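You operate a simulated robot arm through the tools that you are given. There is no shell and no other tool.

The job below is to be done with a simulated robot arm. You get a single attempt, and the scene is never put back.

TASK
Put the dial dumbbell in its tray, dial 0.75 and lock it.
Fine: blue slider back to 0.

Only the result counts: the job must be done as asked and must still hold three seconds after the hand-in. Knocking over, shifting, dropping, spilling or breaking anything else fails it.

THE ROBOT
A 7-joint arm with a two-finger parallel gripper, fixed in place. Base frame: the origin is on the floor under the middle of its stand, x ahead of it, y to its left, z up; the work surface is at about z = 856. Units: mm, rad, N and s.
With the tool pointing down near the work surface it reaches from about 240 to 680 mm from the base axis. Its first joint turns from -1.152 to 1.152 rad. Payload 2.4 kg.
The tool frame sits at the grasp point between the pads (the TCP): z along the fingers, y along the line on which they close. The tips reach 30 mm beyond it. The gripper opens to 94 mm. The fingers are 28 mm wide and 10 mm thick; the gripper's body (50 by 96 mm) begins 55 mm behind the TCP.
Orientation is that of the tool frame in the base frame, as a unit quaternion [x, y, z, w]. With the fingers straight down and closing along the base's y, the tool's x points along the base's -x, its y along +y and its z along -z.

THE INTERFACE
- The arm moves only by the tool send_rows. Its argument "moves" is one flat list of numbers, 7 for each row, row after row: the shift along the tool's x, y, z in units of 25 mm (1.0 is 25 mm), then the turn, a rotation vector about the tool's x, y, z in units of 4 degrees (1.0 is 4 degrees), then the gripper command, from -1 (shut) to 1 (fully open), values between in proportion. In form: [dx, dy, dz, rx, ry, rz, fingers, dx, dy, dz, rx, ry, rz, fingers, ...]. A call has 1 to 20 rows; each row shifts and turns the commanded pose from where the row before left it, along the tool's axes as they then stand. A call with a number of a shift or a turn outside -1 to 1 is refused whole. Rows are played at 5 a second. More than 50 mm and 0.15 rad between two rows, or a gripper value outside its range, and nothing of the call is played. A pose out of reach is approached as far as the arm can. The call stops where the force on the tool passes 40 N (or 10 N more than at its start, if that is more) or the arm is blocked; 0.2 s more then pass. The fingers move at their own pace (about 153 mm/s each) and stop on an object; they squeeze with about 39 N. The grip force told is the motor's: it shows also when the fingers shut on nothing. Time passes only in rows, and 0.2 s behind the last, so rows that do not move let the fingers close. The reply holds the time, the measured pose of the TCP, the force on the tool along the base axes, the opening and the grip force, in the units named above and with some noise, with the torque about the TCP (base axes, N m) and any sound that the robot's microphone picked up.
- Cameras (640 x 400 px; columns grow to the right, rows downward): "scene" is fixed at [51.4, 474.6, 1461.7]; the picture's right is [-0.73, -0.68, 0.00], its down [-0.38, 0.41, -0.83] and it looks along [0.56, -0.61, -0.56] (base axes); focal length 256 px, centre (320, 200). "wrist" rides on the gripper at [76, 14, -102] in the tool frame; the picture's right is [-0.18, 0.98, 0.00], its down [-0.75, -0.14, -0.64] and it looks along [-0.63, -0.12, 0.77] (tool axes); focal length 243 px, centre (320, 200). There is no depth. A picture from a camera that has moved, and an enlarged one, comes with that camera's place and axes in the base frame and with its lens. The place of the scene camera against the robot may be out by one fixed shift of up to 25 mm in any direction.
- grab_frame(camera): a new picture of that camera. The clock stands still meanwhile.
- close_up(camera, box): a new picture of the part [left, top, right, bottom] of that camera's present view, enlarged. The clock stands still meanwhile.
- close_job(): hands the job in; it is judged then, once.

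Nothing tells you positions but the pictures and the camera data. Unless the task says otherwise, let go and move clear before handing in.

The tools are called after ">>>" as a command line: name --argument value ..., lists and objects as JSON in quotes. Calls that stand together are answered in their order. send_rows: Moves the arm, as the interface text tells. Its arguments: {"type":"object","properties":{"moves":{"type":"array"}},"required":["moves"]} The other tools are called the same way: grab_frame (camera) takes a picture; close_up (camera, box) takes an enlarged picture of a part of a camera's view; close_job () hands the job in.

At the start:

```text
t: 0.0
ee_pos: [405.3, -128.5, 1255.8]
ee_rot: [0.0, 1.0, 0.0, 0.0]
ft_force: [0.2, 0.1, 0.1]
moment: [-0.02, -0.01, 0.03]
width: 93.8
gripper_force: 0.1
```

scene: 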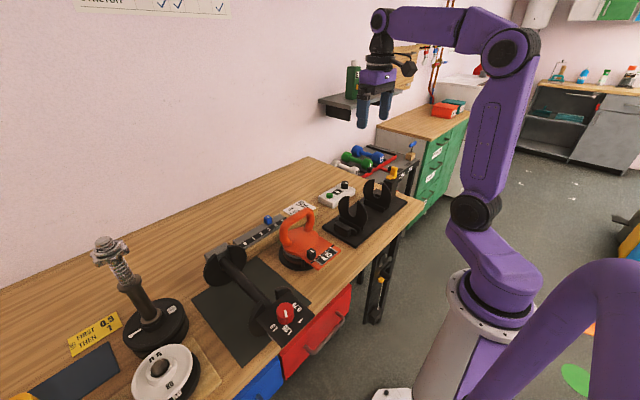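
wrist: 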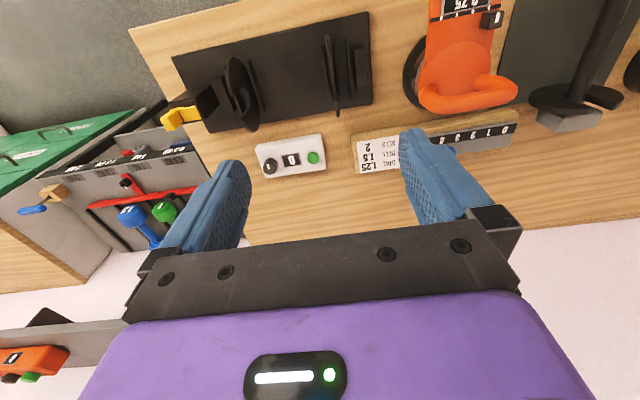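

The scene shows a table with a dumbbell (black bar with a red dial), an empty cradle/tray with a yellow lever, an orange kettlebell, a slider strip and some other items. I'll look at the details first before moving.

>>> close_up --camera "scene" --box '[190, 220, 350, 360]'

>>> close_up --camera "scene" --box '[270, 150, 430, 270]'

>>> close_up --camera "scene" --box '[0, 220, 220, 400]'

>>> close_up --camera "wrist" --box '[140, 0, 400, 200]'

>>> close_up --camera "wrist" --box '[340, 0, 640, 200]'

```text
2.86 times, centred on (270, 290) of scene
camera zoom: at [51.4, 474.6, 1461.7], right [-0.73, -0.68, 0.0], down [-0.38, 0.41, -0.83], along [0.56, -0.61, -0.56], focal length 732 px, centre (463, -57)
```

zoom: 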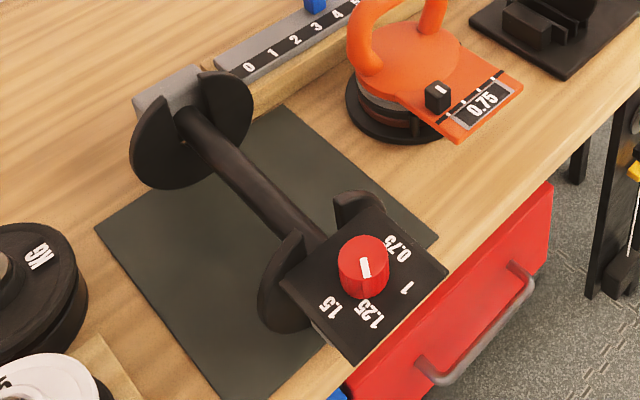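

```text
3.33 times, centred on (350, 210) of scene
camera zoom: at [51.4, 474.6, 1461.7], right [-0.73, -0.68, 0.0], down [-0.38, 0.41, -0.83], along [0.56, -0.61, -0.56], focal length 854 px, centre (220, 167)
```

zoom: 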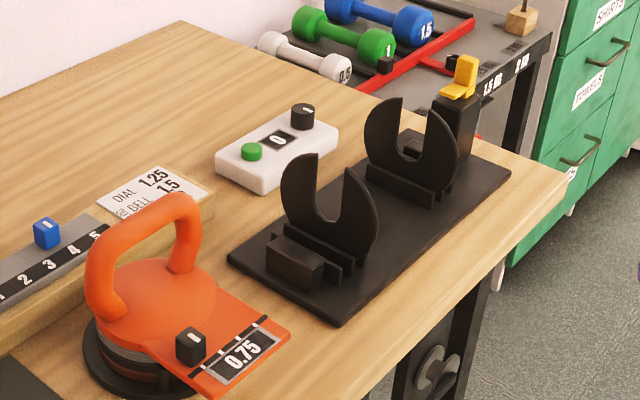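

```text
2.22 times, centred on (110, 310) of scene
camera zoom: at [51.4, 474.6, 1461.7], right [-0.73, -0.68, 0.0], down [-0.38, 0.41, -0.83], along [0.56, -0.61, -0.56], focal length 569 px, centre (787, -44)
```

zoom: 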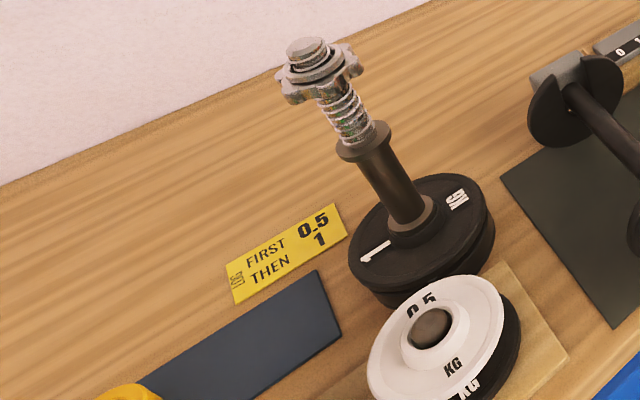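

```text
2.00 times, centred on (270, 100) of wrist
camera zoom: at [328.3, -116.0, 1359.8], right [0.18, 0.98, 0.0], down [0.75, -0.14, 0.64], along [0.63, -0.12, -0.77], focal length 485 px, centre (420, 400)
```

zoom: 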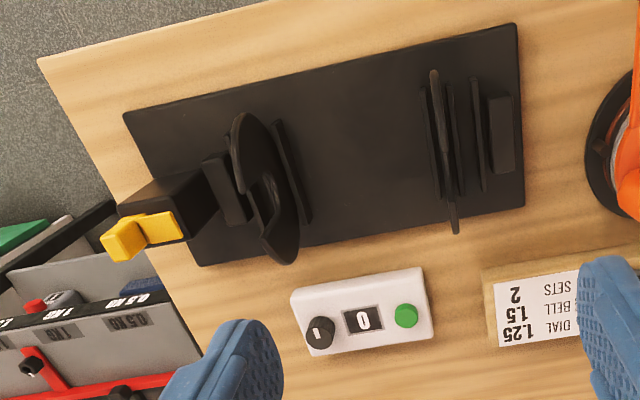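

```text
2.00 times, centred on (490, 100) of wrist
camera zoom: at [328.3, -116.0, 1359.8], right [0.18, 0.98, 0.0], down [0.75, -0.14, 0.64], along [0.63, -0.12, -0.77], focal length 485 px, centre (-20, 400)
```

zoom: 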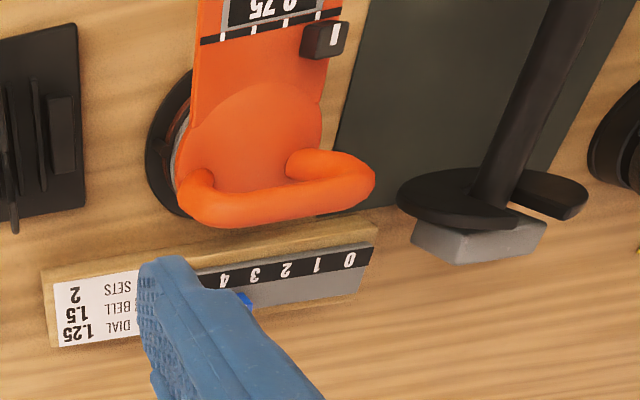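

The tray is roughly x 361–508, y −393…−44, and the dumbbell lies along x at about y≈290, resting on a mat with its dial toward the robot. I'll move the arm (staying high) over toward the dumbbell for a better view.

>>> send_rows --moves '[0, 1, 0, 0, 0, 0, 1, 0, 1, 0, 0, 0, 0, 1, 0, 1, 0, 0, 0, 0, 1, 0, 1, 0, 0, 0, 0, 1, 0, 1, 0, 0, 0, 0, 1, 0, 1, 0, 0, 0, 0, 1, 0, 1, 0, 0, 0, 0, 1, 0, 1, 0, 0, 0, 0, 1, 0, 1, 0, 0, 0, 0, 1, 0, 1, 0, 0, 0, 0, 1, 0, 1, 0, 0, 0, 0, 1, 0, 1, 0, 0, 0, 0, 1, 0, 1, 0, 0, 0, 0, 1, 0, 0, 0, 0, 0, 0, 1]'

>>> grab_frame --camera "wrist"

>>> grab_frame --camera "scene"

```text
t: 3.0
ee_pos: [403.8, 195.6, 1255.4]
ee_rot: [0.0, 1.0, -0.001, 0.0]
ft_force: [0.2, 0.0, 0.3]
moment: [0.02, -0.04, -0.01]
width: 93.7
gripper_force: 0.1
```

```text
taken
camera wrist: at [327.3, 209.3, 1359.5], right [0.18, 0.98, 0.0], down [0.75, -0.14, 0.64], along [0.63, -0.12, -0.77], focal length 243 px, centre (320, 200)
```

wrist: 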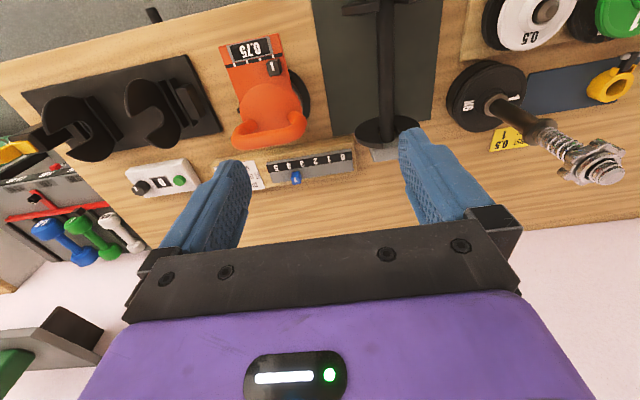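

```text
taken
```

scene: 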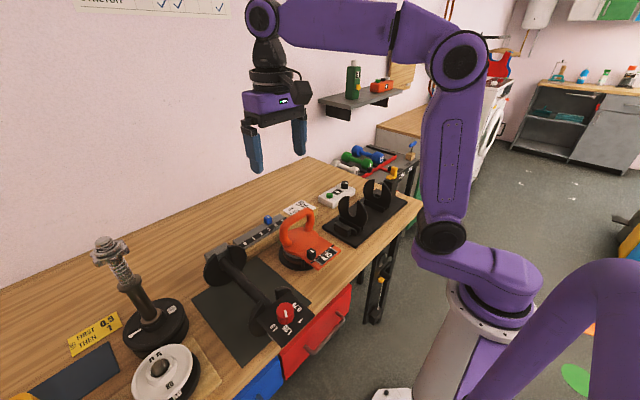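

The wrist camera now sees the whole table; I'll zoom in, and then pull back toward the robot to see the dial end.

>>> close_up --camera "wrist" --box '[310, 0, 470, 180]'

>>> close_up --camera "wrist" --box '[0, 30, 220, 220]'

>>> close_up --camera "wrist" --box '[220, 20, 380, 200]'

>>> send_rows --moves '[1, 0, 0, 0, 0, 0, 1, 1, 0, 0, 0, 0, 0, 1, 1, 0, 0, 0, 0, 0, 1, 1, 0, 0, 0, 0, 0, 1, 1, 0, 0, 0, 0, 0, 1, 0, 0, 0, 0, 0, 0, 1]'

>>> grab_frame --camera "wrist"

```text
2.22 times, centred on (390, 90) of wrist
camera zoom: at [327.3, 209.3, 1359.5], right [0.18, 0.98, 0.0], down [0.75, -0.14, 0.64], along [0.63, -0.12, -0.77], focal length 539 px, centre (164, 444)
```

zoom: 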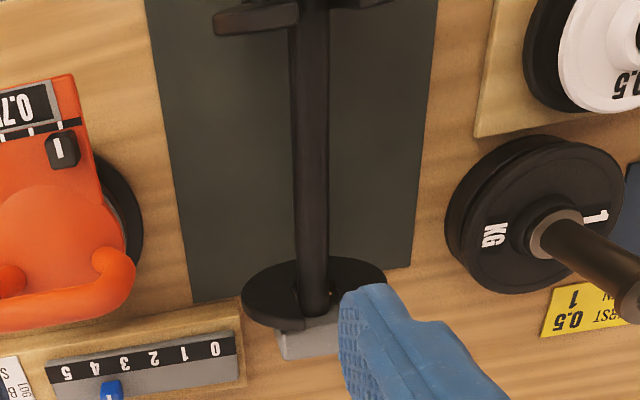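

```text
2.11 times, centred on (110, 125) of wrist
camera zoom: at [327.3, 209.3, 1359.5], right [0.18, 0.98, 0.0], down [0.75, -0.14, 0.64], along [0.63, -0.12, -0.77], focal length 511 px, centre (762, 358)
```

zoom: 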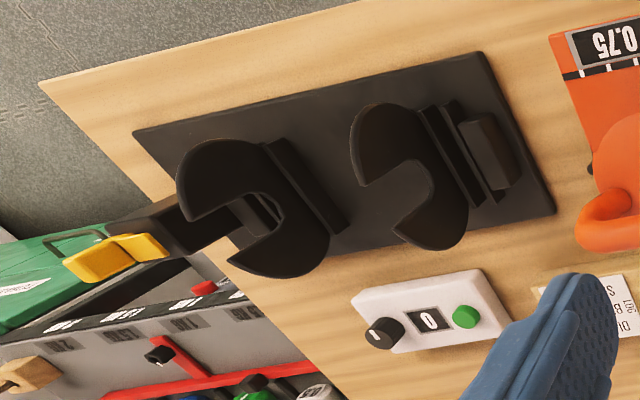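

```text
2.22 times, centred on (300, 110) of wrist
camera zoom: at [327.3, 209.3, 1359.5], right [0.18, 0.98, 0.0], down [0.75, -0.14, 0.64], along [0.63, -0.12, -0.77], focal length 539 px, centre (364, 400)
```

zoom: 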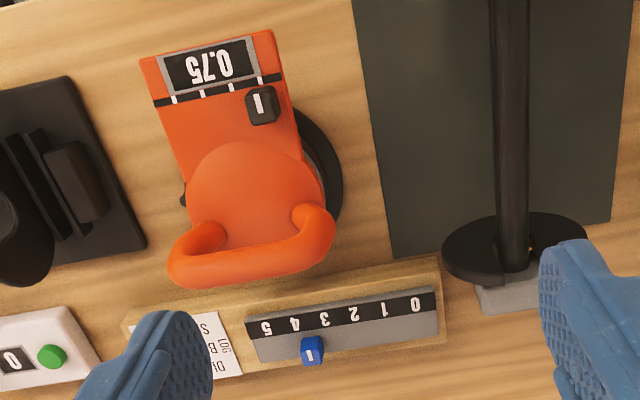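

```text
t: 4.4
ee_pos: [279.9, 194.2, 1254.5]
ee_rot: [0.0, 1.0, 0.0, 0.0]
ft_force: [-0.4, -0.6, 0.3]
moment: [0.0, 0.0, -0.01]
width: 94.0
gripper_force: 0.0
```

```text
taken
camera wrist: at [204.0, 208.0, 1358.9], right [0.18, 0.98, 0.0], down [0.75, -0.14, 0.64], along [0.63, -0.12, -0.77], focal length 243 px, centre (320, 200)
```

wrist: 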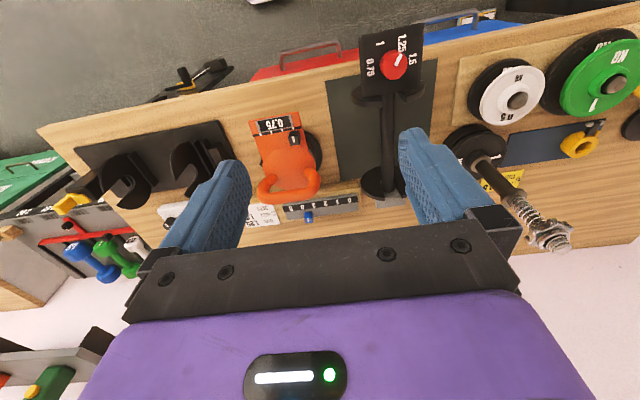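

I now see the dial with four marks (0.75, 1, 1.25, 1.5). I'll zoom in on it.

>>> close_up --camera "wrist" --box '[320, 10, 470, 110]'

>>> close_up --camera "wrist" --box '[310, 60, 450, 220]'

>>> close_up --camera "scene" --box '[235, 280, 325, 350]'

>>> close_up --camera "scene" --box '[190, 235, 260, 300]'

>>> close_up --camera "scene" --box '[320, 160, 430, 250]'

```text
4.00 times, centred on (395, 60) of wrist
camera zoom: at [204.0, 208.0, 1358.9], right [0.18, 0.98, 0.0], down [0.75, -0.14, 0.64], along [0.63, -0.12, -0.77], focal length 970 px, centre (20, 760)
```

zoom: 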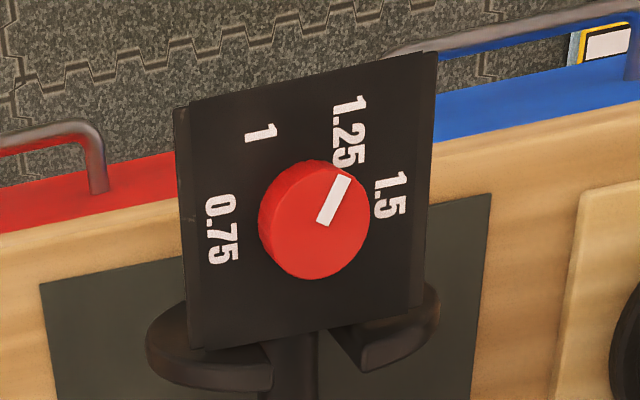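

```text
2.50 times, centred on (380, 140) of wrist
camera zoom: at [204.0, 208.0, 1358.9], right [0.18, 0.98, 0.0], down [0.75, -0.14, 0.64], along [0.63, -0.12, -0.77], focal length 606 px, centre (170, 350)
```

zoom: 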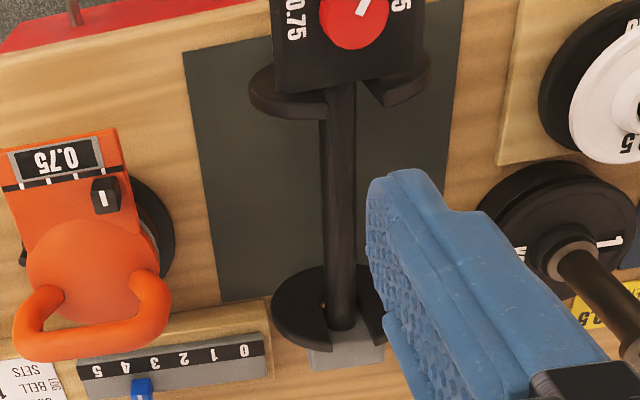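

```text
5.71 times, centred on (280, 315) of scene
camera zoom: at [51.3, 474.6, 1461.7], right [-0.73, -0.68, 0.0], down [-0.38, 0.41, -0.83], along [0.56, -0.61, -0.56], focal length 1464 px, centre (549, -457)
```

zoom: 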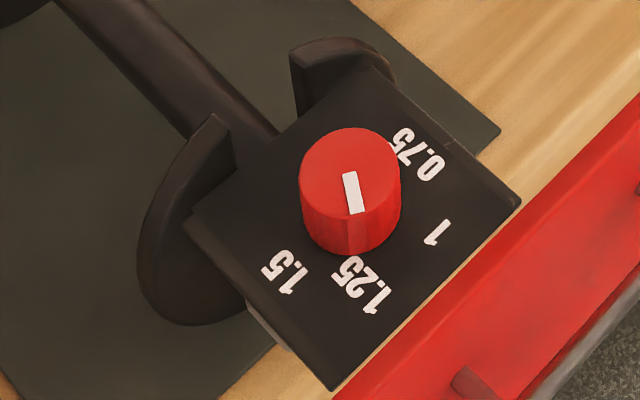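

```text
6.15 times, centred on (225, 268) of scene
camera zoom: at [51.3, 474.6, 1461.7], right [-0.73, -0.68, 0.0], down [-0.38, 0.41, -0.83], along [0.56, -0.61, -0.56], focal length 1576 px, centre (905, -215)
```

zoom: 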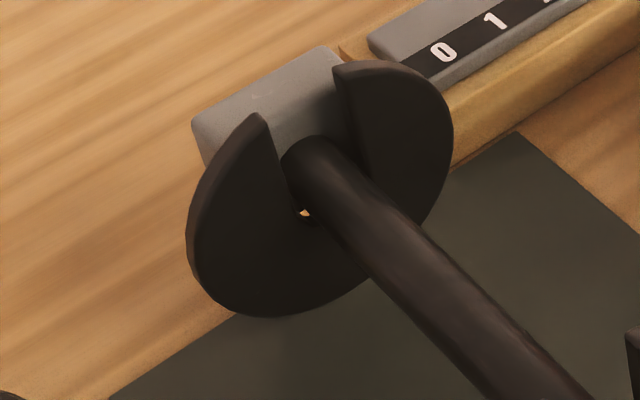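

```text
4.44 times, centred on (375, 205) of scene
camera zoom: at [51.3, 474.6, 1461.7], right [-0.73, -0.68, 0.0], down [-0.38, 0.41, -0.83], along [0.56, -0.61, -0.56], focal length 1138 px, centre (76, 178)
```

zoom: 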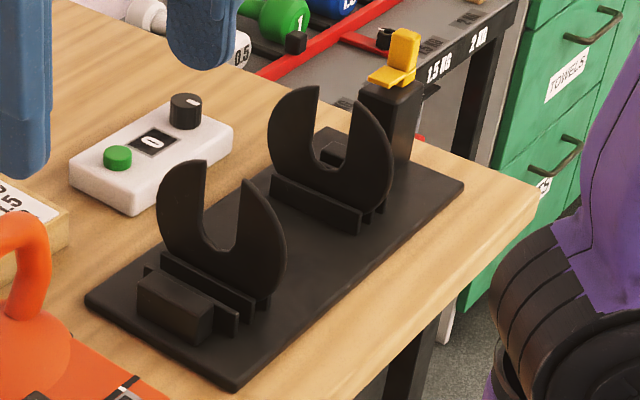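

The dial currently points at 1.25, and the blue slider sits between 3 and 4. Next I'll bring the camera closer to the tray to understand its slots and the lock.

>>> send_rows --moves '[0, -1, 0, 0, 0, 0, 1, 0, -1, 0, 0, 0, 0, 1, 0, -1, 0, 0, 0, 0, 1, 0, -1, 0, 0, 0, 0, 1, 0, -1, 0, 0, 0, 0, 1, 0, -1, 0, 0, 0, 0, 1, 0, -1, 0, 0, 0, 0, 1, 0, -1, 0, 0, 0, 0, 1, 0, -1, 0.5, 0, 0, 0, 1, 0, -1, 0.5, 0, 0, 0, 1, 0, -1, 0.5, 0, 0, 0, 1, 0, -1, 0.5, 0, 0, 0, 1, 0, -1, 0.5, 0, 0, 0, 1, 0, -1, 0.5, 0, 0, 0, 1, 0, -1, 0.5, 0, 0, 0, 1, 0, -1, 0.5, 0, 0, 0, 1, 0, 0, 0, 0, 0, 0, 1]'

>>> grab_frame --camera "wrist"

```text
t: 8.0
ee_pos: [278.0, -202.3, 1157.2]
ee_rot: [0.0, 1.0, -0.001, -0.001]
ft_force: [-0.2, -1.2, -0.4]
moment: [0.02, 0.01, 0.04]
width: 94.0
gripper_force: 0.1
```

```text
taken
camera wrist: at [201.4, -189.5, 1260.8], right [0.18, 0.98, 0.0], down [0.75, -0.14, 0.64], along [0.63, -0.12, -0.77], focal length 243 px, centre (320, 200)
```

wrist: 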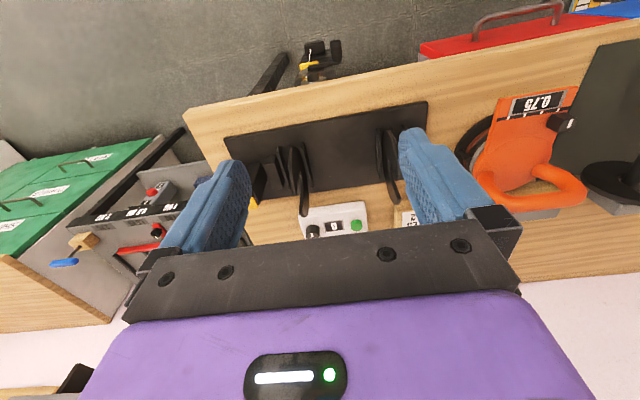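

I'll zoom in on the tray from here.

>>> close_up --camera "wrist" --box '[215, 90, 435, 230]'

>>> send_rows --moves '[-1, -1, 0, 0, 0, 0, 1, -1, -1, 0, 0, 0, 0, 1, -1, -1, 0, 0, 0, 0, 1, -1, -1, 0, 0, 0, 0, 1, 0, -1, 0, 0, 0, 0, 1, 0, 0, 0, 0, 0, 0, 1]'

>>> grab_frame --camera "wrist"

```text
2.86 times, centred on (325, 160) of wrist
camera zoom: at [201.4, -189.5, 1260.8], right [0.18, 0.98, 0.0], down [0.75, -0.14, 0.64], along [0.63, -0.12, -0.77], focal length 693 px, centre (306, 314)
```

zoom: 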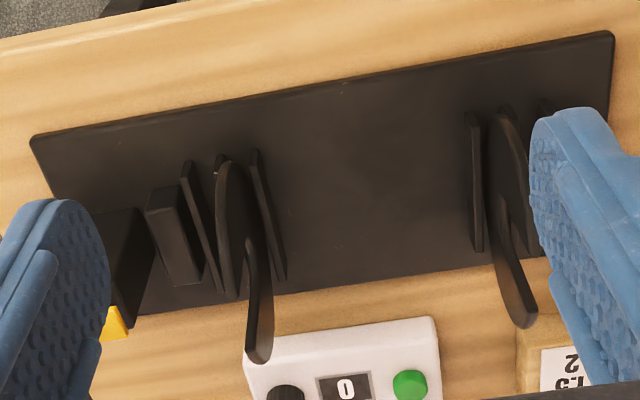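

```text
t: 9.4
ee_pos: [379.5, -329.1, 1156.3]
ee_rot: [0.0, 1.0, 0.0, 0.0]
ft_force: [0.0, 0.0, 0.2]
moment: [-0.02, 0.01, -0.03]
width: 94.2
gripper_force: 0.0
```

```text
taken
camera wrist: at [303.0, -316.1, 1259.9], right [0.18, 0.98, 0.0], down [0.75, -0.14, 0.64], along [0.63, -0.12, -0.77], focal length 243 px, centre (320, 200)
```

wrist: 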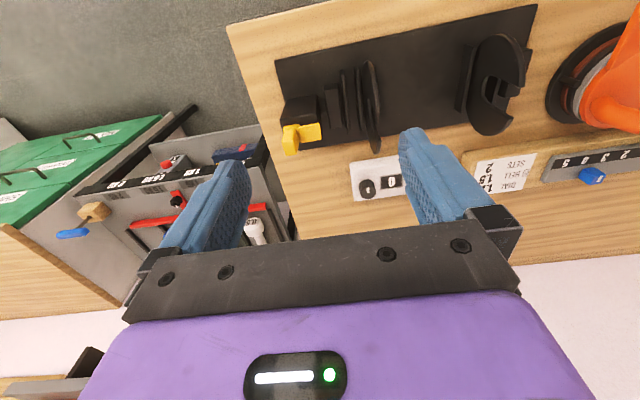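

>>> close_up --camera "wrist" --box '[265, 0, 425, 170]'

>>> close_up --camera "wrist" --box '[430, 0, 550, 150]'

>>> close_up --camera "wrist" --box '[270, 90, 350, 170]'

>>> close_up --camera "wrist" --box '[540, 130, 640, 200]'

```text
2.35 times, centred on (345, 85) of wrist
camera zoom: at [303.0, -316.1, 1259.9], right [0.18, 0.98, 0.0], down [0.75, -0.14, 0.64], along [0.63, -0.12, -0.77], focal length 571 px, centre (261, 471)
```

zoom: 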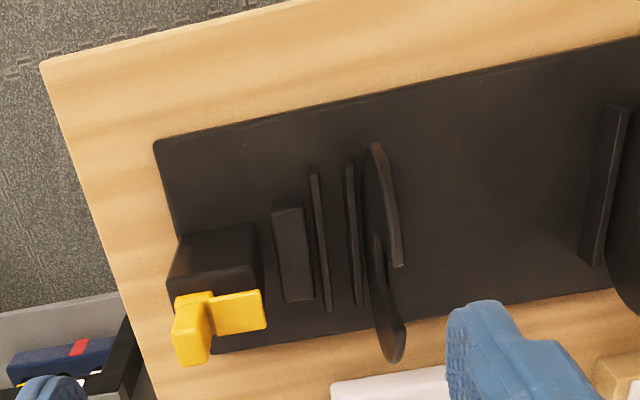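

```text
2.67 times, centred on (490, 75) of wrist
camera zoom: at [303.0, -316.1, 1259.9], right [0.18, 0.98, 0.0], down [0.75, -0.14, 0.64], along [0.63, -0.12, -0.77], focal length 647 px, centre (-133, 533)
```

zoom: 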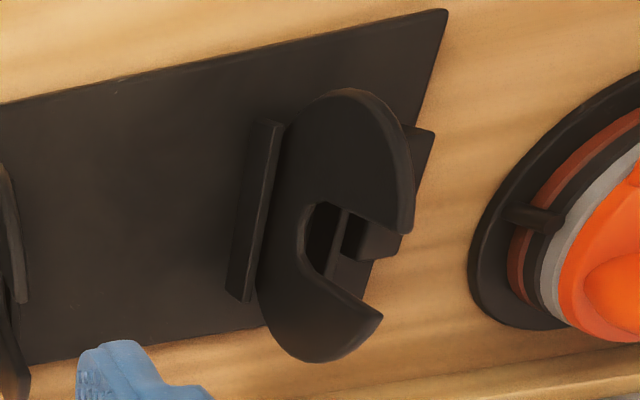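

```text
5.00 times, centred on (310, 130) of wrist
camera zoom: at [303.0, -316.1, 1259.9], right [0.18, 0.98, 0.0], down [0.75, -0.14, 0.64], along [0.63, -0.12, -0.77], focal length 1213 px, centre (370, 550)
```

zoom: 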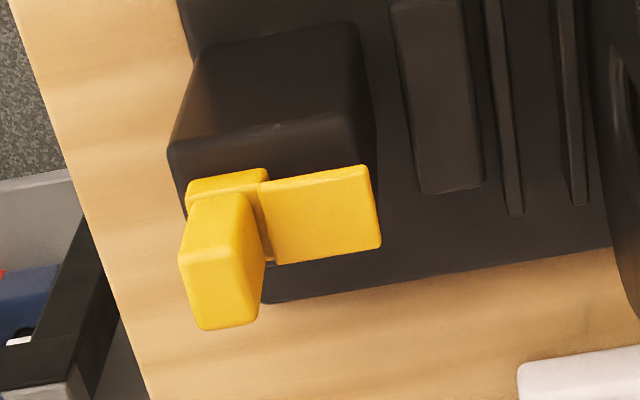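

```text
5.71 times, centred on (590, 165) of wrist
camera zoom: at [303.0, -316.1, 1259.9], right [0.18, 0.98, 0.0], down [0.75, -0.14, 0.64], along [0.63, -0.12, -0.77], focal length 1386 px, centre (-1223, 400)
```

zoom: 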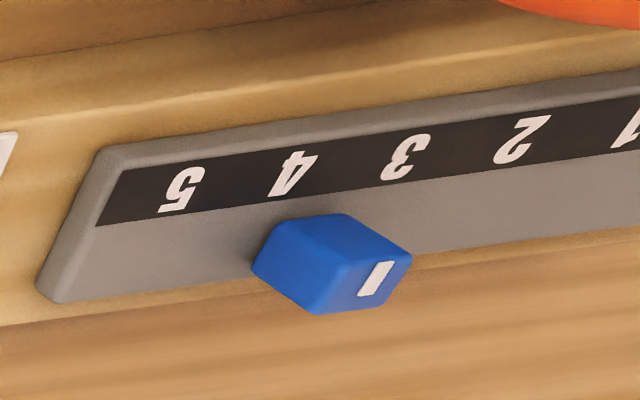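

>>> close_up --camera "scene" --box '[375, 155, 415, 195]'

>>> close_up --camera "scene" --box '[320, 165, 430, 250]'

>>> close_up --camera "scene" --box '[225, 195, 335, 275]'

```text
10.00 times, centred on (395, 175) of scene
camera zoom: at [51.4, 474.6, 1461.7], right [-0.73, -0.68, 0.0], down [-0.38, 0.41, -0.83], along [0.56, -0.61, -0.56], focal length 2562 px, centre (-430, 450)
```

zoom: 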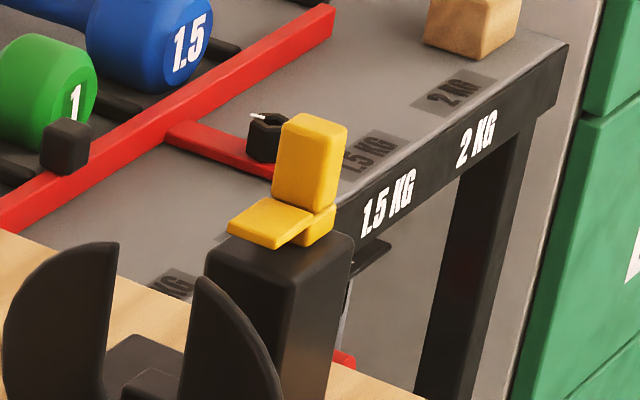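

```text
4.71 times, centred on (375, 208) of scene
camera zoom: at [51.4, 474.6, 1461.7], right [-0.73, -0.68, 0.0], down [-0.38, 0.41, -0.83], along [0.56, -0.61, -0.56], focal length 1205 px, centre (61, 165)
```

zoom: 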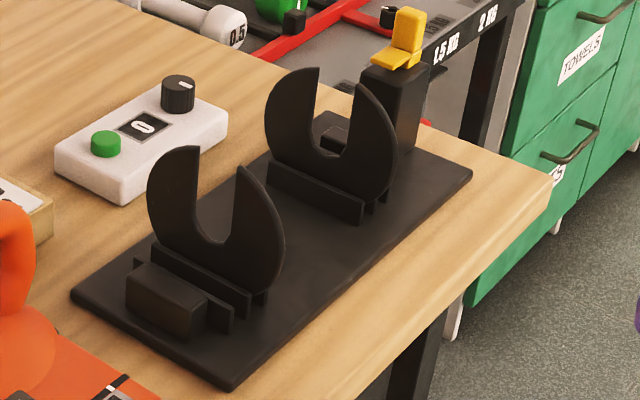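

```text
5.00 times, centred on (280, 235) of scene
camera zoom: at [51.4, 474.6, 1461.7], right [-0.73, -0.68, 0.0], down [-0.38, 0.41, -0.83], along [0.56, -0.61, -0.56], focal length 1281 px, centre (520, 25)
```

zoom: 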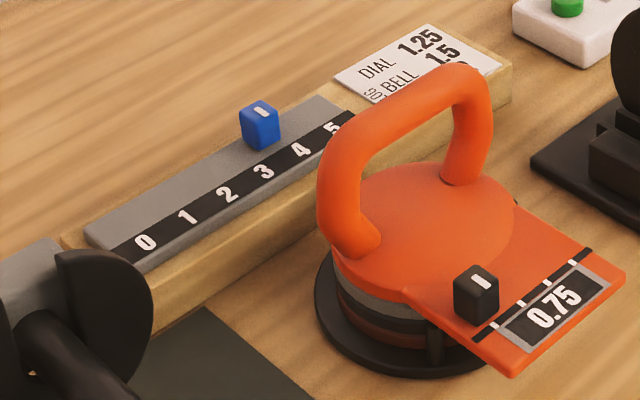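

The yellow lock lever sits on a post at the −y end of the tray. I'll lower the camera for a close look at that lever mechanism, staying clear of the post.

>>> send_rows --moves '[0, -0.5, 1, 0, 0, 0, 1, 0.4, -0.5, 1, 0, 0, 0, 1, 0, -0.5, 1, 0, 0, 0, 1, 0, -0.2, 1, 0, 0, 0, 1, 0, 0, 0.5, 0, 0, 0, 1, 0, 0, 0, 0, 0, 0, 1]'

>>> grab_frame --camera "wrist"

>>> grab_frame --camera "scene"

```text
t: 10.8
ee_pos: [370.5, -373.6, 1043.9]
ee_rot: [0.0, 1.0, 0.0, 0.0]
ft_force: [-0.7, 0.2, -0.2]
moment: [0.01, 0.0, 0.04]
width: 93.9
gripper_force: 0.1
```

```text
taken
camera wrist: at [294.1, -359.6, 1147.5], right [0.18, 0.98, 0.0], down [0.75, -0.14, 0.64], along [0.63, -0.12, -0.77], focal length 243 px, centre (320, 200)
```

wrist: 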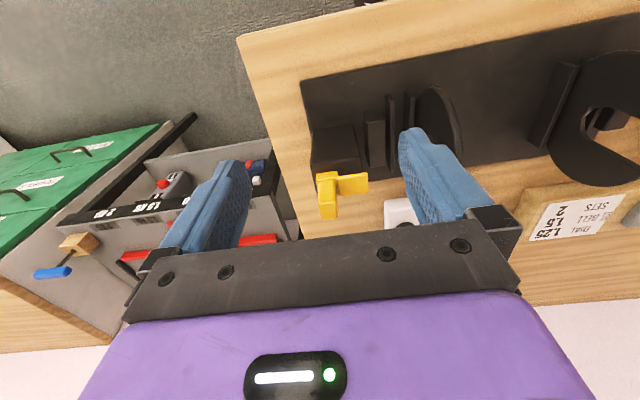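

```text
taken
```

scene: 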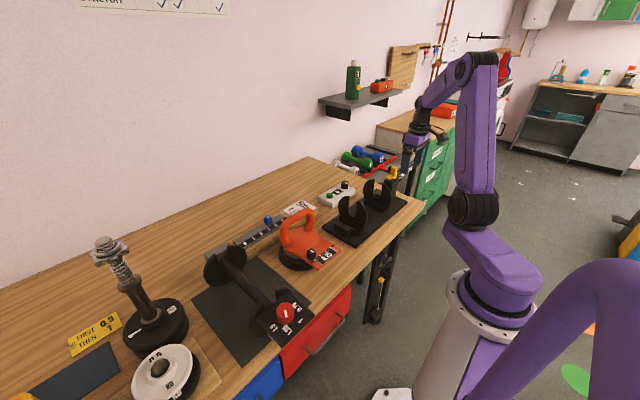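

>>> close_up --camera "wrist" --box '[295, 80, 415, 230]'

>>> close_up --camera "wrist" --box '[300, 150, 390, 230]'

>>> close_up --camera "scene" --box '[375, 155, 415, 195]'

```text
2.67 times, centred on (355, 155) of wrist
camera zoom: at [294.1, -359.6, 1147.5], right [0.18, 0.98, 0.0], down [0.75, -0.14, 0.64], along [0.63, -0.12, -0.77], focal length 647 px, centre (227, 320)
```

zoom: 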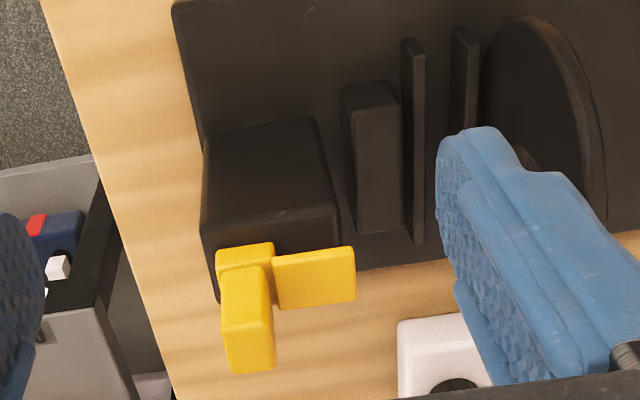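

```text
5.00 times, centred on (345, 190) of wrist
camera zoom: at [294.1, -359.6, 1147.5], right [0.18, 0.98, 0.0], down [0.75, -0.14, 0.64], along [0.63, -0.12, -0.77], focal length 1213 px, centre (195, 250)
```

zoom: 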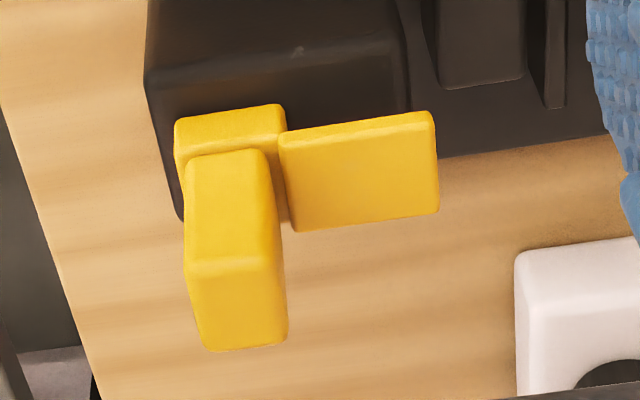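

```text
10.00 times, centred on (395, 175) of scene
camera zoom: at [51.4, 474.6, 1461.7], right [-0.73, -0.68, 0.0], down [-0.38, 0.41, -0.83], along [0.56, -0.61, -0.56], focal length 2562 px, centre (-430, 450)
```

zoom: 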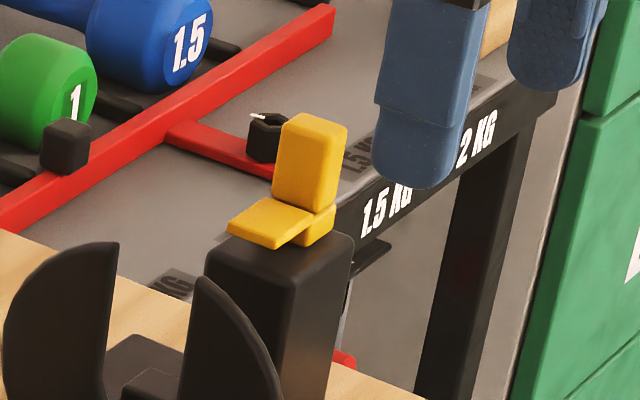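

The lock is a sliding bolt on the post: the handle is at about (435, −378), its top at z≈992, and the tongue points to +y, so it is retracted. It should slide toward +y over the end of the dumbbell. Now I'll go back up and over to the dumbbell to measure it.

>>> send_rows --moves '[0, 0, -1, 0, 0, 0, 1, 0, 0, -1, 0, 0, 0, 1, 0, 0, -1, 0, 0, 0, 1, 0, 1, -1, 0, 0, 0, 1, 0, 1, 0, 0, 0, 0, 1, 0, 1, 0, 0, 0, 0, 1, 0, 1, 0, 0, 0, 0, 1, 0, 1, 0, 0, 0, 0, 1, 0, 1, 0, 0, 0, 0, 1, 0, 1, 0, 0, 0, 0, 1, 0, 1, 0, 0, 0, 0, 1, 0, 1, 0, 0, 0, 0, 1, 0, 1, 0, 0, 0, 0, 1, 0, 1, 0, 0, 0, 0, 1, 0, 1, 0, 0, 0, 0, 1, 0, 1, 0, 0, 0, 0, 1, 0, 1, 0, 0, 0, 0, 1, 0, 1, 0, 0, 0, 0, 1, 0, 1, 0, 0, 0, 0, 1, 0, 1, 0, 0, 0, 0, 1]'

>>> send_rows --moves '[0, 1, 0, 0, 0, 0, 1, 0, 1, 0, 0, 0, 0, 1, 0, 1, 0, 0, 0, 0, 1, 0, 1, 0, 0, 0, 0, 1, 0, 1, 0, 0, 0, 0, 1, 0, 1, 0, 0, 0, 0, 1, 0.5, 1, 0, 0, 0, 0, 1, 1, 0, 0, 0, 0, 0, 1, 1, 0, 0, 0, 0, 0, 1, 0, 0, 0, 0, 0, 0, 1]'

>>> grab_frame --camera "wrist"

```text
t: 15.0
ee_pos: [370.8, 54.6, 1143.6]
ee_rot: [-0.001, 1.0, 0.0, 0.0]
ft_force: [-0.1, -0.8, 0.0]
moment: [0.0, 0.0, 0.02]
width: 93.7
gripper_force: 0.1
```

```text
t: 17.2
ee_pos: [306.4, 228.6, 1143.1]
ee_rot: [-0.001, 1.0, 0.0, 0.0]
ft_force: [-0.1, -0.1, 0.5]
moment: [-0.02, 0.0, -0.02]
width: 93.9
gripper_force: 0.0
```

```text
taken
camera wrist: at [230.2, 241.4, 1247.3], right [0.18, 0.98, 0.0], down [0.75, -0.14, 0.64], along [0.63, -0.12, -0.77], focal length 243 px, centre (320, 200)
```

wrist: 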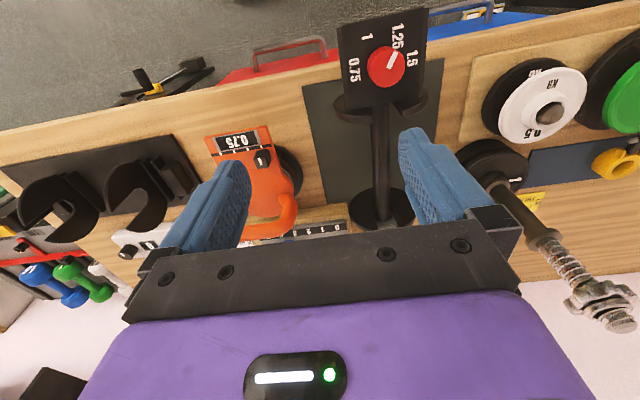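

>>> close_up --camera "wrist" --box '[325, 0, 445, 110]'

>>> close_up --camera "wrist" --box '[300, 80, 440, 240]'

>>> send_rows --moves '[0, 0.5, -1, 0, 0, 0, 1, -1, 0, -1, 0, 0, 0, 1, -1, 0, -1, 0, 0, 0, 1, -1, 0, -1, 0, 0, 0, 1, -1, 0, 0, 0, 0, 0, 1, 0, 0, 0, 0, 0, 0, 1]'

>>> grab_frame --camera "wrist"

```text
3.64 times, centred on (385, 55) of wrist
camera zoom: at [230.2, 241.4, 1247.3], right [0.18, 0.98, 0.0], down [0.75, -0.14, 0.64], along [0.63, -0.12, -0.77], focal length 882 px, centre (84, 727)
```

zoom: 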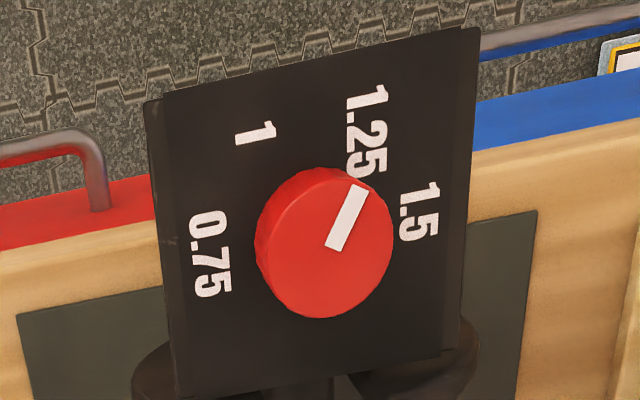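

```text
2.50 times, centred on (370, 160) of wrist
camera zoom: at [230.2, 241.4, 1247.3], right [0.18, 0.98, 0.0], down [0.75, -0.14, 0.64], along [0.63, -0.12, -0.77], focal length 606 px, centre (195, 300)
```

zoom: 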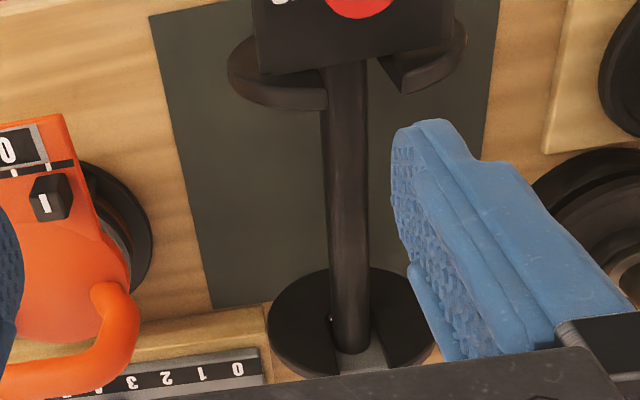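

```text
t: 18.6
ee_pos: [407.0, 241.5, 1241.6]
ee_rot: [0.0, 1.0, -0.001, 0.0]
ft_force: [-1.2, -0.1, -0.7]
moment: [0.02, -0.01, -0.01]
width: 94.0
gripper_force: 0.0
```

```text
taken
camera wrist: at [330.7, 254.1, 1346.3], right [0.18, 0.98, 0.0], down [0.75, -0.14, 0.64], along [0.63, -0.12, -0.77], focal length 243 px, centre (320, 200)
```

wrist: 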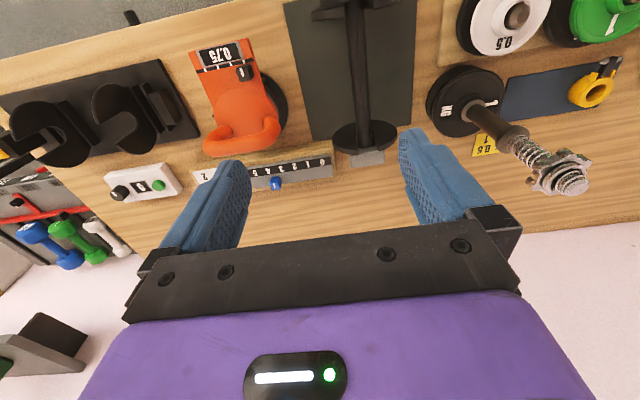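

>>> close_up --camera "wrist" --box '[290, 0, 430, 180]'

>>> close_up --camera "wrist" --box '[320, 100, 410, 180]'

>>> send_rows --moves '[0, -1, 0, 0, 0, 0, 1, 0, -1, 0, 0, 0, 0, 1, 0, -1, 0, 0, 0, 0, 1, 0, -1, 0, 0, 0, 0, 1, 0, -1, 0, 0, 0, 0, 1, 0, -1, 0, 0, 0, 0, 1, 0, -1, 0, 0, 0, 0, 1, 0, -1, 0, 0, 0, 0, 1, 0.5, 0, 1, 0, 0, 0, 1, 0.5, 0, 1, 0, 0, 0, 1, 0.5, 0, 1, 0, 0, 0, 1, 0, 0, 0, 0, 0, 0, 1]'

>>> grab_frame --camera "wrist"

```text
2.22 times, centred on (360, 90) of wrist
camera zoom: at [330.7, 254.1, 1346.3], right [0.18, 0.98, 0.0], down [0.75, -0.14, 0.64], along [0.63, -0.12, -0.77], focal length 539 px, centre (231, 444)
```

zoom: 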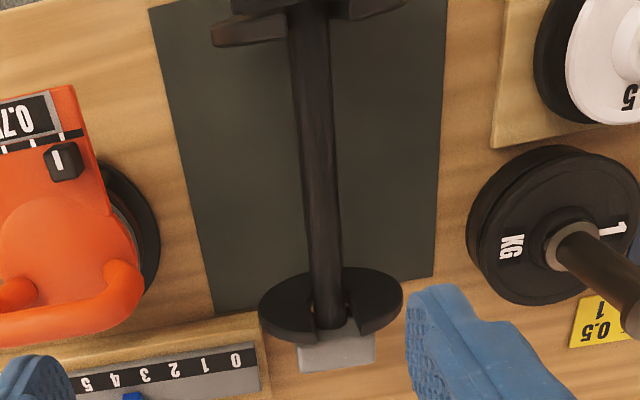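

```text
5.00 times, centred on (365, 140) of wrist
camera zoom: at [330.7, 254.1, 1346.3], right [0.18, 0.98, 0.0], down [0.75, -0.14, 0.64], along [0.63, -0.12, -0.77], focal length 1213 px, centre (95, 500)
```

zoom: 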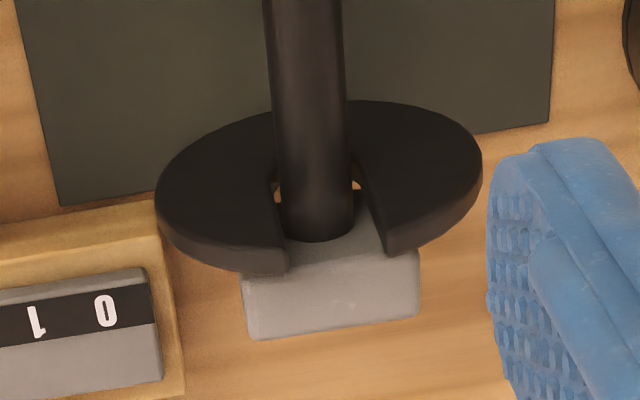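

```text
t: 21.2
ee_pos: [369.1, 43.8, 1167.2]
ee_rot: [0.0, 1.0, -0.001, 0.0]
ft_force: [0.3, -0.9, 0.8]
moment: [0.01, 0.0, -0.01]
width: 93.7
gripper_force: 0.1
```

```text
taken
camera wrist: at [292.3, 55.6, 1271.7], right [0.18, 0.98, 0.0], down [0.75, -0.14, 0.64], along [0.63, -0.12, -0.77], focal length 243 px, centre (320, 200)
```

wrist: 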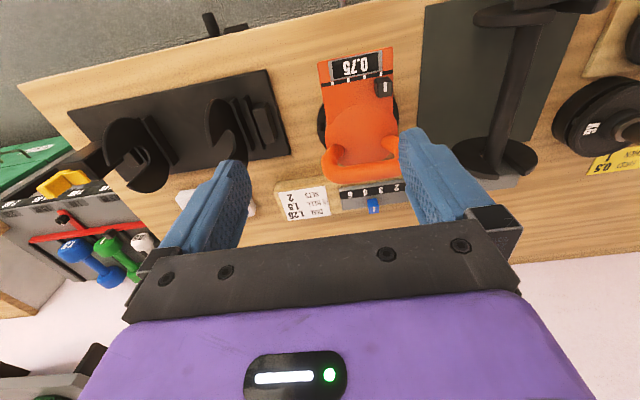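

>>> close_up --camera "wrist" --box '[410, 0, 630, 200]'

>>> close_up --camera "wrist" --box '[445, 120, 545, 200]'

>>> close_up --camera "wrist" --box '[80, 60, 290, 210]'

```text
2.00 times, centred on (520, 100) of wrist
camera zoom: at [292.3, 55.6, 1271.7], right [0.18, 0.98, 0.0], down [0.75, -0.14, 0.64], along [0.63, -0.12, -0.77], focal length 485 px, centre (-80, 400)
```

zoom: 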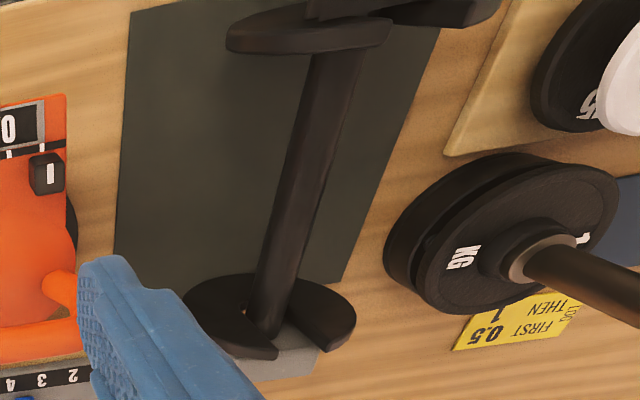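

```text
5.00 times, centred on (495, 160) of wrist
camera zoom: at [292.3, 55.6, 1271.7], right [0.18, 0.98, 0.0], down [0.75, -0.14, 0.64], along [0.63, -0.12, -0.77], focal length 1213 px, centre (-555, 400)
```

zoom: 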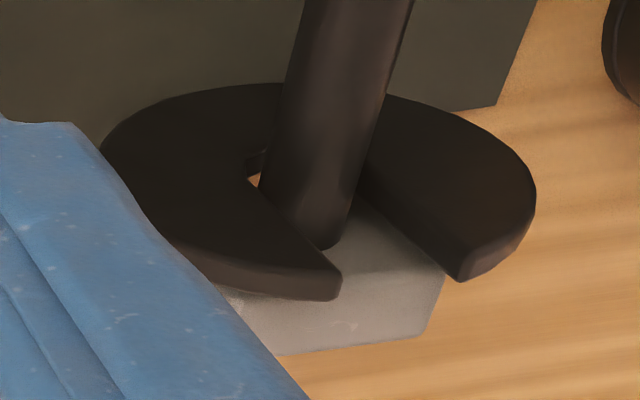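

```text
2.67 times, centred on (185, 135) of wrist
camera zoom: at [292.3, 55.6, 1271.7], right [0.18, 0.98, 0.0], down [0.75, -0.14, 0.64], along [0.63, -0.12, -0.77], focal length 647 px, centre (680, 373)
```

zoom: 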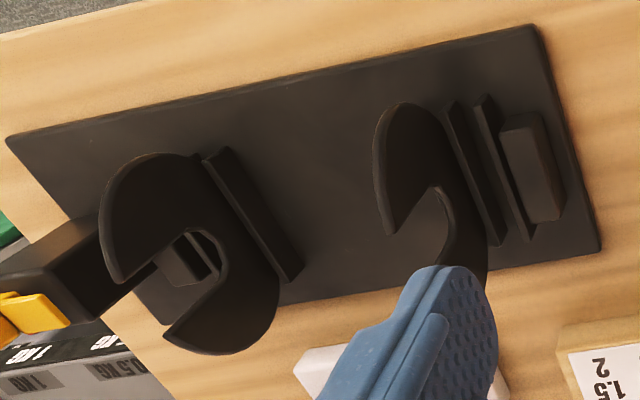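

From two viewpoints I get these dumbbell positions:
- Bar axis at y≈298, z≈917.
- Discs at x≈350 and x≈546.
- Grey end block out to x≈597.
- Dial plate from x≈257 to 341.

The long dial end would hit the lock post, so the grey end must go to the −y (lock) side, which means a 90° clockwise turn. I'll rehearse that orientation in free air and inspect the tray from it.

>>> send_rows --moves '[0, 0, 0, 0, 0, 1, 1, 0, 0, 0, 0, 0, 1, 1, 0, 0, 0, 0, 0, 1, 1, 0, 0, 0, 0, 0, 1, 1, 0, 0, 0, 0, 0, 1, 1, 0, 0, 0, 0, 0, 1, 1, 0, 0, 0, 0, 0, 1, 1, 0, 0, 0, 0, 0, 1, 1, 0, 0, 0, 0, 0, 1, 1, 0, 0, 0, 0, 0, 1, 1, 0, 0, 0, 0, 0, 1, 1, 0, 0, 0, 0, 0, 1, 1, 0, 0, 0, 0, 0, 1, 1, 0, 0, 0, 0, 0, 1, 1, 0, 0, 0, 0, 0, 1, 1, 0, 0, 0, 0, 0, 1, 1, 0, 0, 0, 0, 0, 1, 1, 0, 0, 0, 0, 0, 1, 1, 0, 0, 0, 0, 0, 1, 1, 0, 0, 0, 0, 0, 1, 1]'

>>> send_rows --moves '[0, 0, 0, 0, 0, 1, 1, 0, 0, 0, 0, 0, 1, 1, 0, 0, 0, 0, 0, 0.5, 1, 0, 0, 0, 0, 0, 0, 1]'

>>> grab_frame --camera "wrist"

>>> grab_frame --camera "scene"

```text
t: 25.4
ee_pos: [368.4, 40.9, 1168.4]
ee_rot: [0.644, 0.765, 0.0, 0.0]
ft_force: [0.7, 0.5, 1.2]
moment: [-0.01, 0.01, 0.0]
width: 94.1
gripper_force: 0.0
```

```text
t: 26.4
ee_pos: [368.4, 40.3, 1169.3]
ee_rot: [0.707, 0.707, 0.0, 0.0]
ft_force: [0.8, 0.0, -0.8]
moment: [-0.01, -0.01, 0.0]
width: 94.0
gripper_force: 0.1
```

```text
taken
camera wrist: at [383.6, 115.7, 1272.7], right [0.98, -0.18, 0.0], down [-0.14, -0.75, 0.64], along [-0.12, -0.63, -0.77], focal length 243 px, centre (320, 200)
```

wrist: 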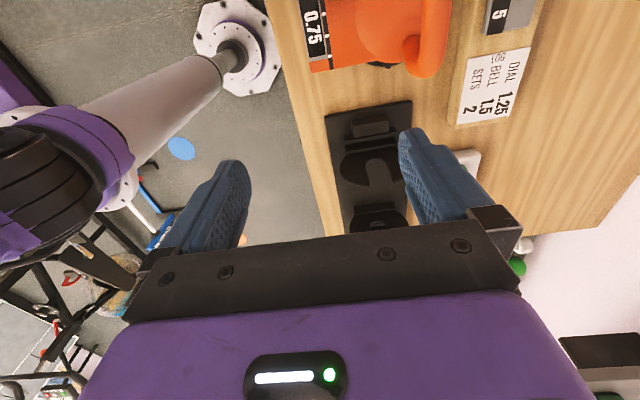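

```text
taken
```

scene: 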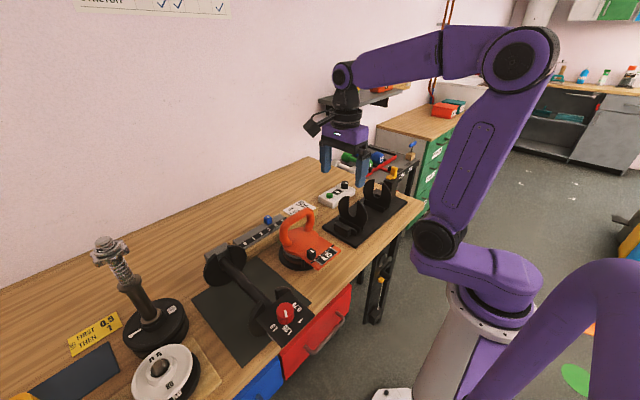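

The orientation is reachable. I'll move over the tray in this orientation to measure its slots.

>>> send_rows --moves '[-1, 0.5, 0, 0, 0, 0, 1, -1, 0.5, 0, 0, 0, 0, 1, -1, 0.5, 0, 0, 0, 0, 1, -1, 0.5, 0, 0, 0, 0, 1, -1, 0.5, 0, 0, 0, 0, 1, -1, 0.12, 0, 0, 0, 0, 1, 0, 0, 0, 0, 0, 0, 1, 0, 0, 0, 0, 0, 0, 1]'

>>> grab_frame --camera "wrist"

>>> close_up --camera "wrist" --box '[240, 0, 420, 230]'

>>> close_up --camera "wrist" --box '[400, 0, 580, 160]'

```text
t: 28.2
ee_pos: [435.8, -109.9, 1166.0]
ee_rot: [0.707, 0.707, 0.0, 0.0]
ft_force: [0.6, 0.5, -0.6]
moment: [0.01, 0.0, 0.0]
width: 94.2
gripper_force: 0.0
```

```text
taken
camera wrist: at [448.8, -34.9, 1269.9], right [0.98, -0.18, 0.0], down [-0.14, -0.75, 0.64], along [-0.12, -0.63, -0.77], focal length 243 px, centre (320, 200)
```

wrist: 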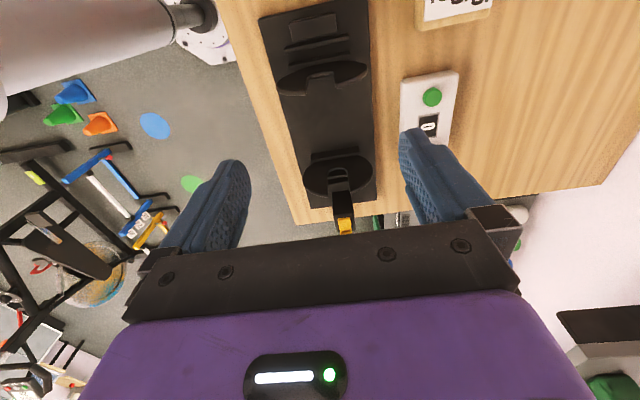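

```text
1.74 times, centred on (330, 115) of wrist
camera zoom: at [448.8, -34.9, 1269.9], right [0.98, -0.18, 0.0], down [-0.14, -0.75, 0.64], along [-0.12, -0.63, -0.77], focal length 422 px, centre (303, 348)
```

zoom: 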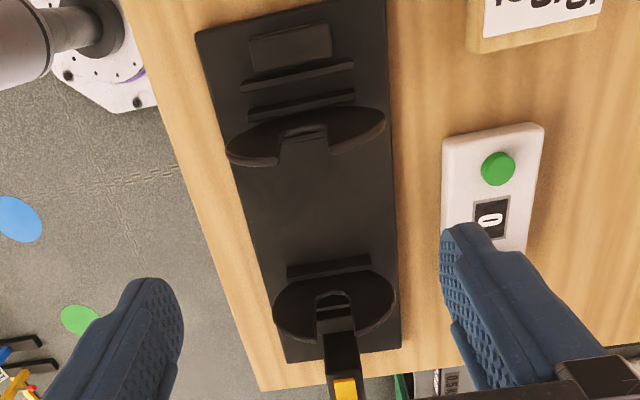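

```text
2.50 times, centred on (490, 80) of wrist
camera zoom: at [448.8, -34.9, 1269.9], right [0.98, -0.18, 0.0], down [-0.14, -0.75, 0.64], along [-0.12, -0.63, -0.77], focal length 606 px, centre (-105, 500)
```

zoom: 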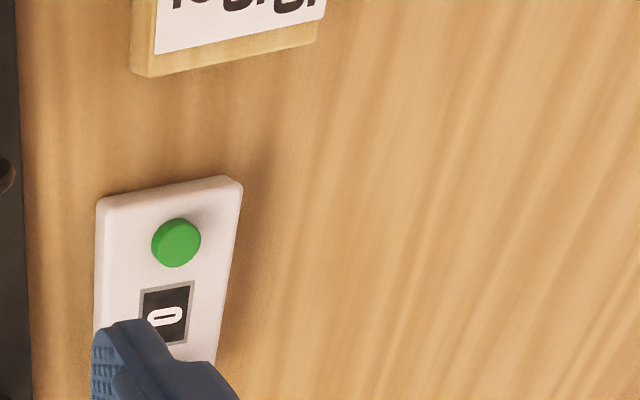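

Good view. I'll zoom in on both slot groups for precise coordinates.

>>> close_up --camera "wrist" --box '[255, 0, 385, 100]'

>>> close_up --camera "wrist" --box '[290, 130, 390, 240]'

```text
4.00 times, centred on (320, 50) of wrist
camera zoom: at [448.8, -34.9, 1269.9], right [0.98, -0.18, 0.0], down [-0.14, -0.75, 0.64], along [-0.12, -0.63, -0.77], focal length 970 px, centre (320, 800)
```

zoom: 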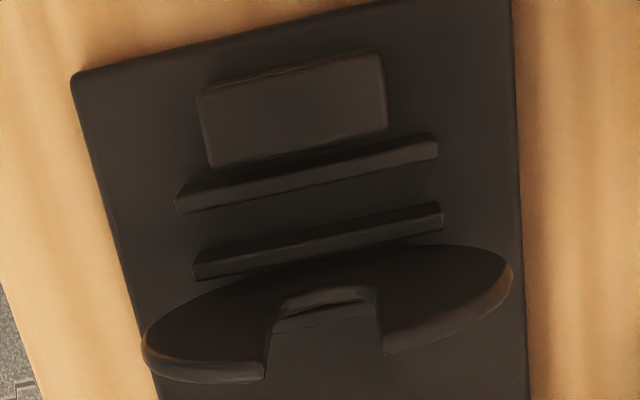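

```text
3.64 times, centred on (340, 185) of wrist
camera zoom: at [448.8, -34.9, 1269.9], right [0.98, -0.18, 0.0], down [-0.14, -0.75, 0.64], along [-0.12, -0.63, -0.77], focal length 882 px, centre (247, 254)
```

zoom: 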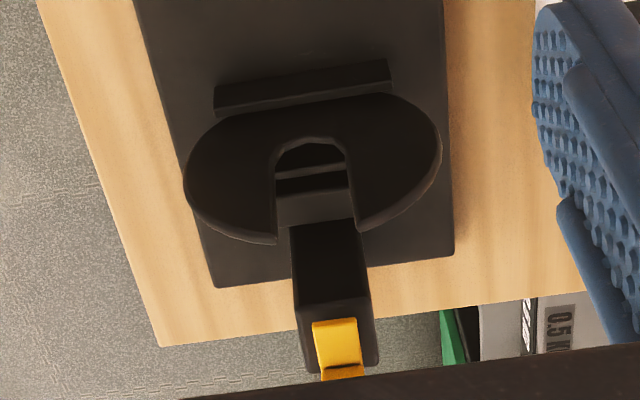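

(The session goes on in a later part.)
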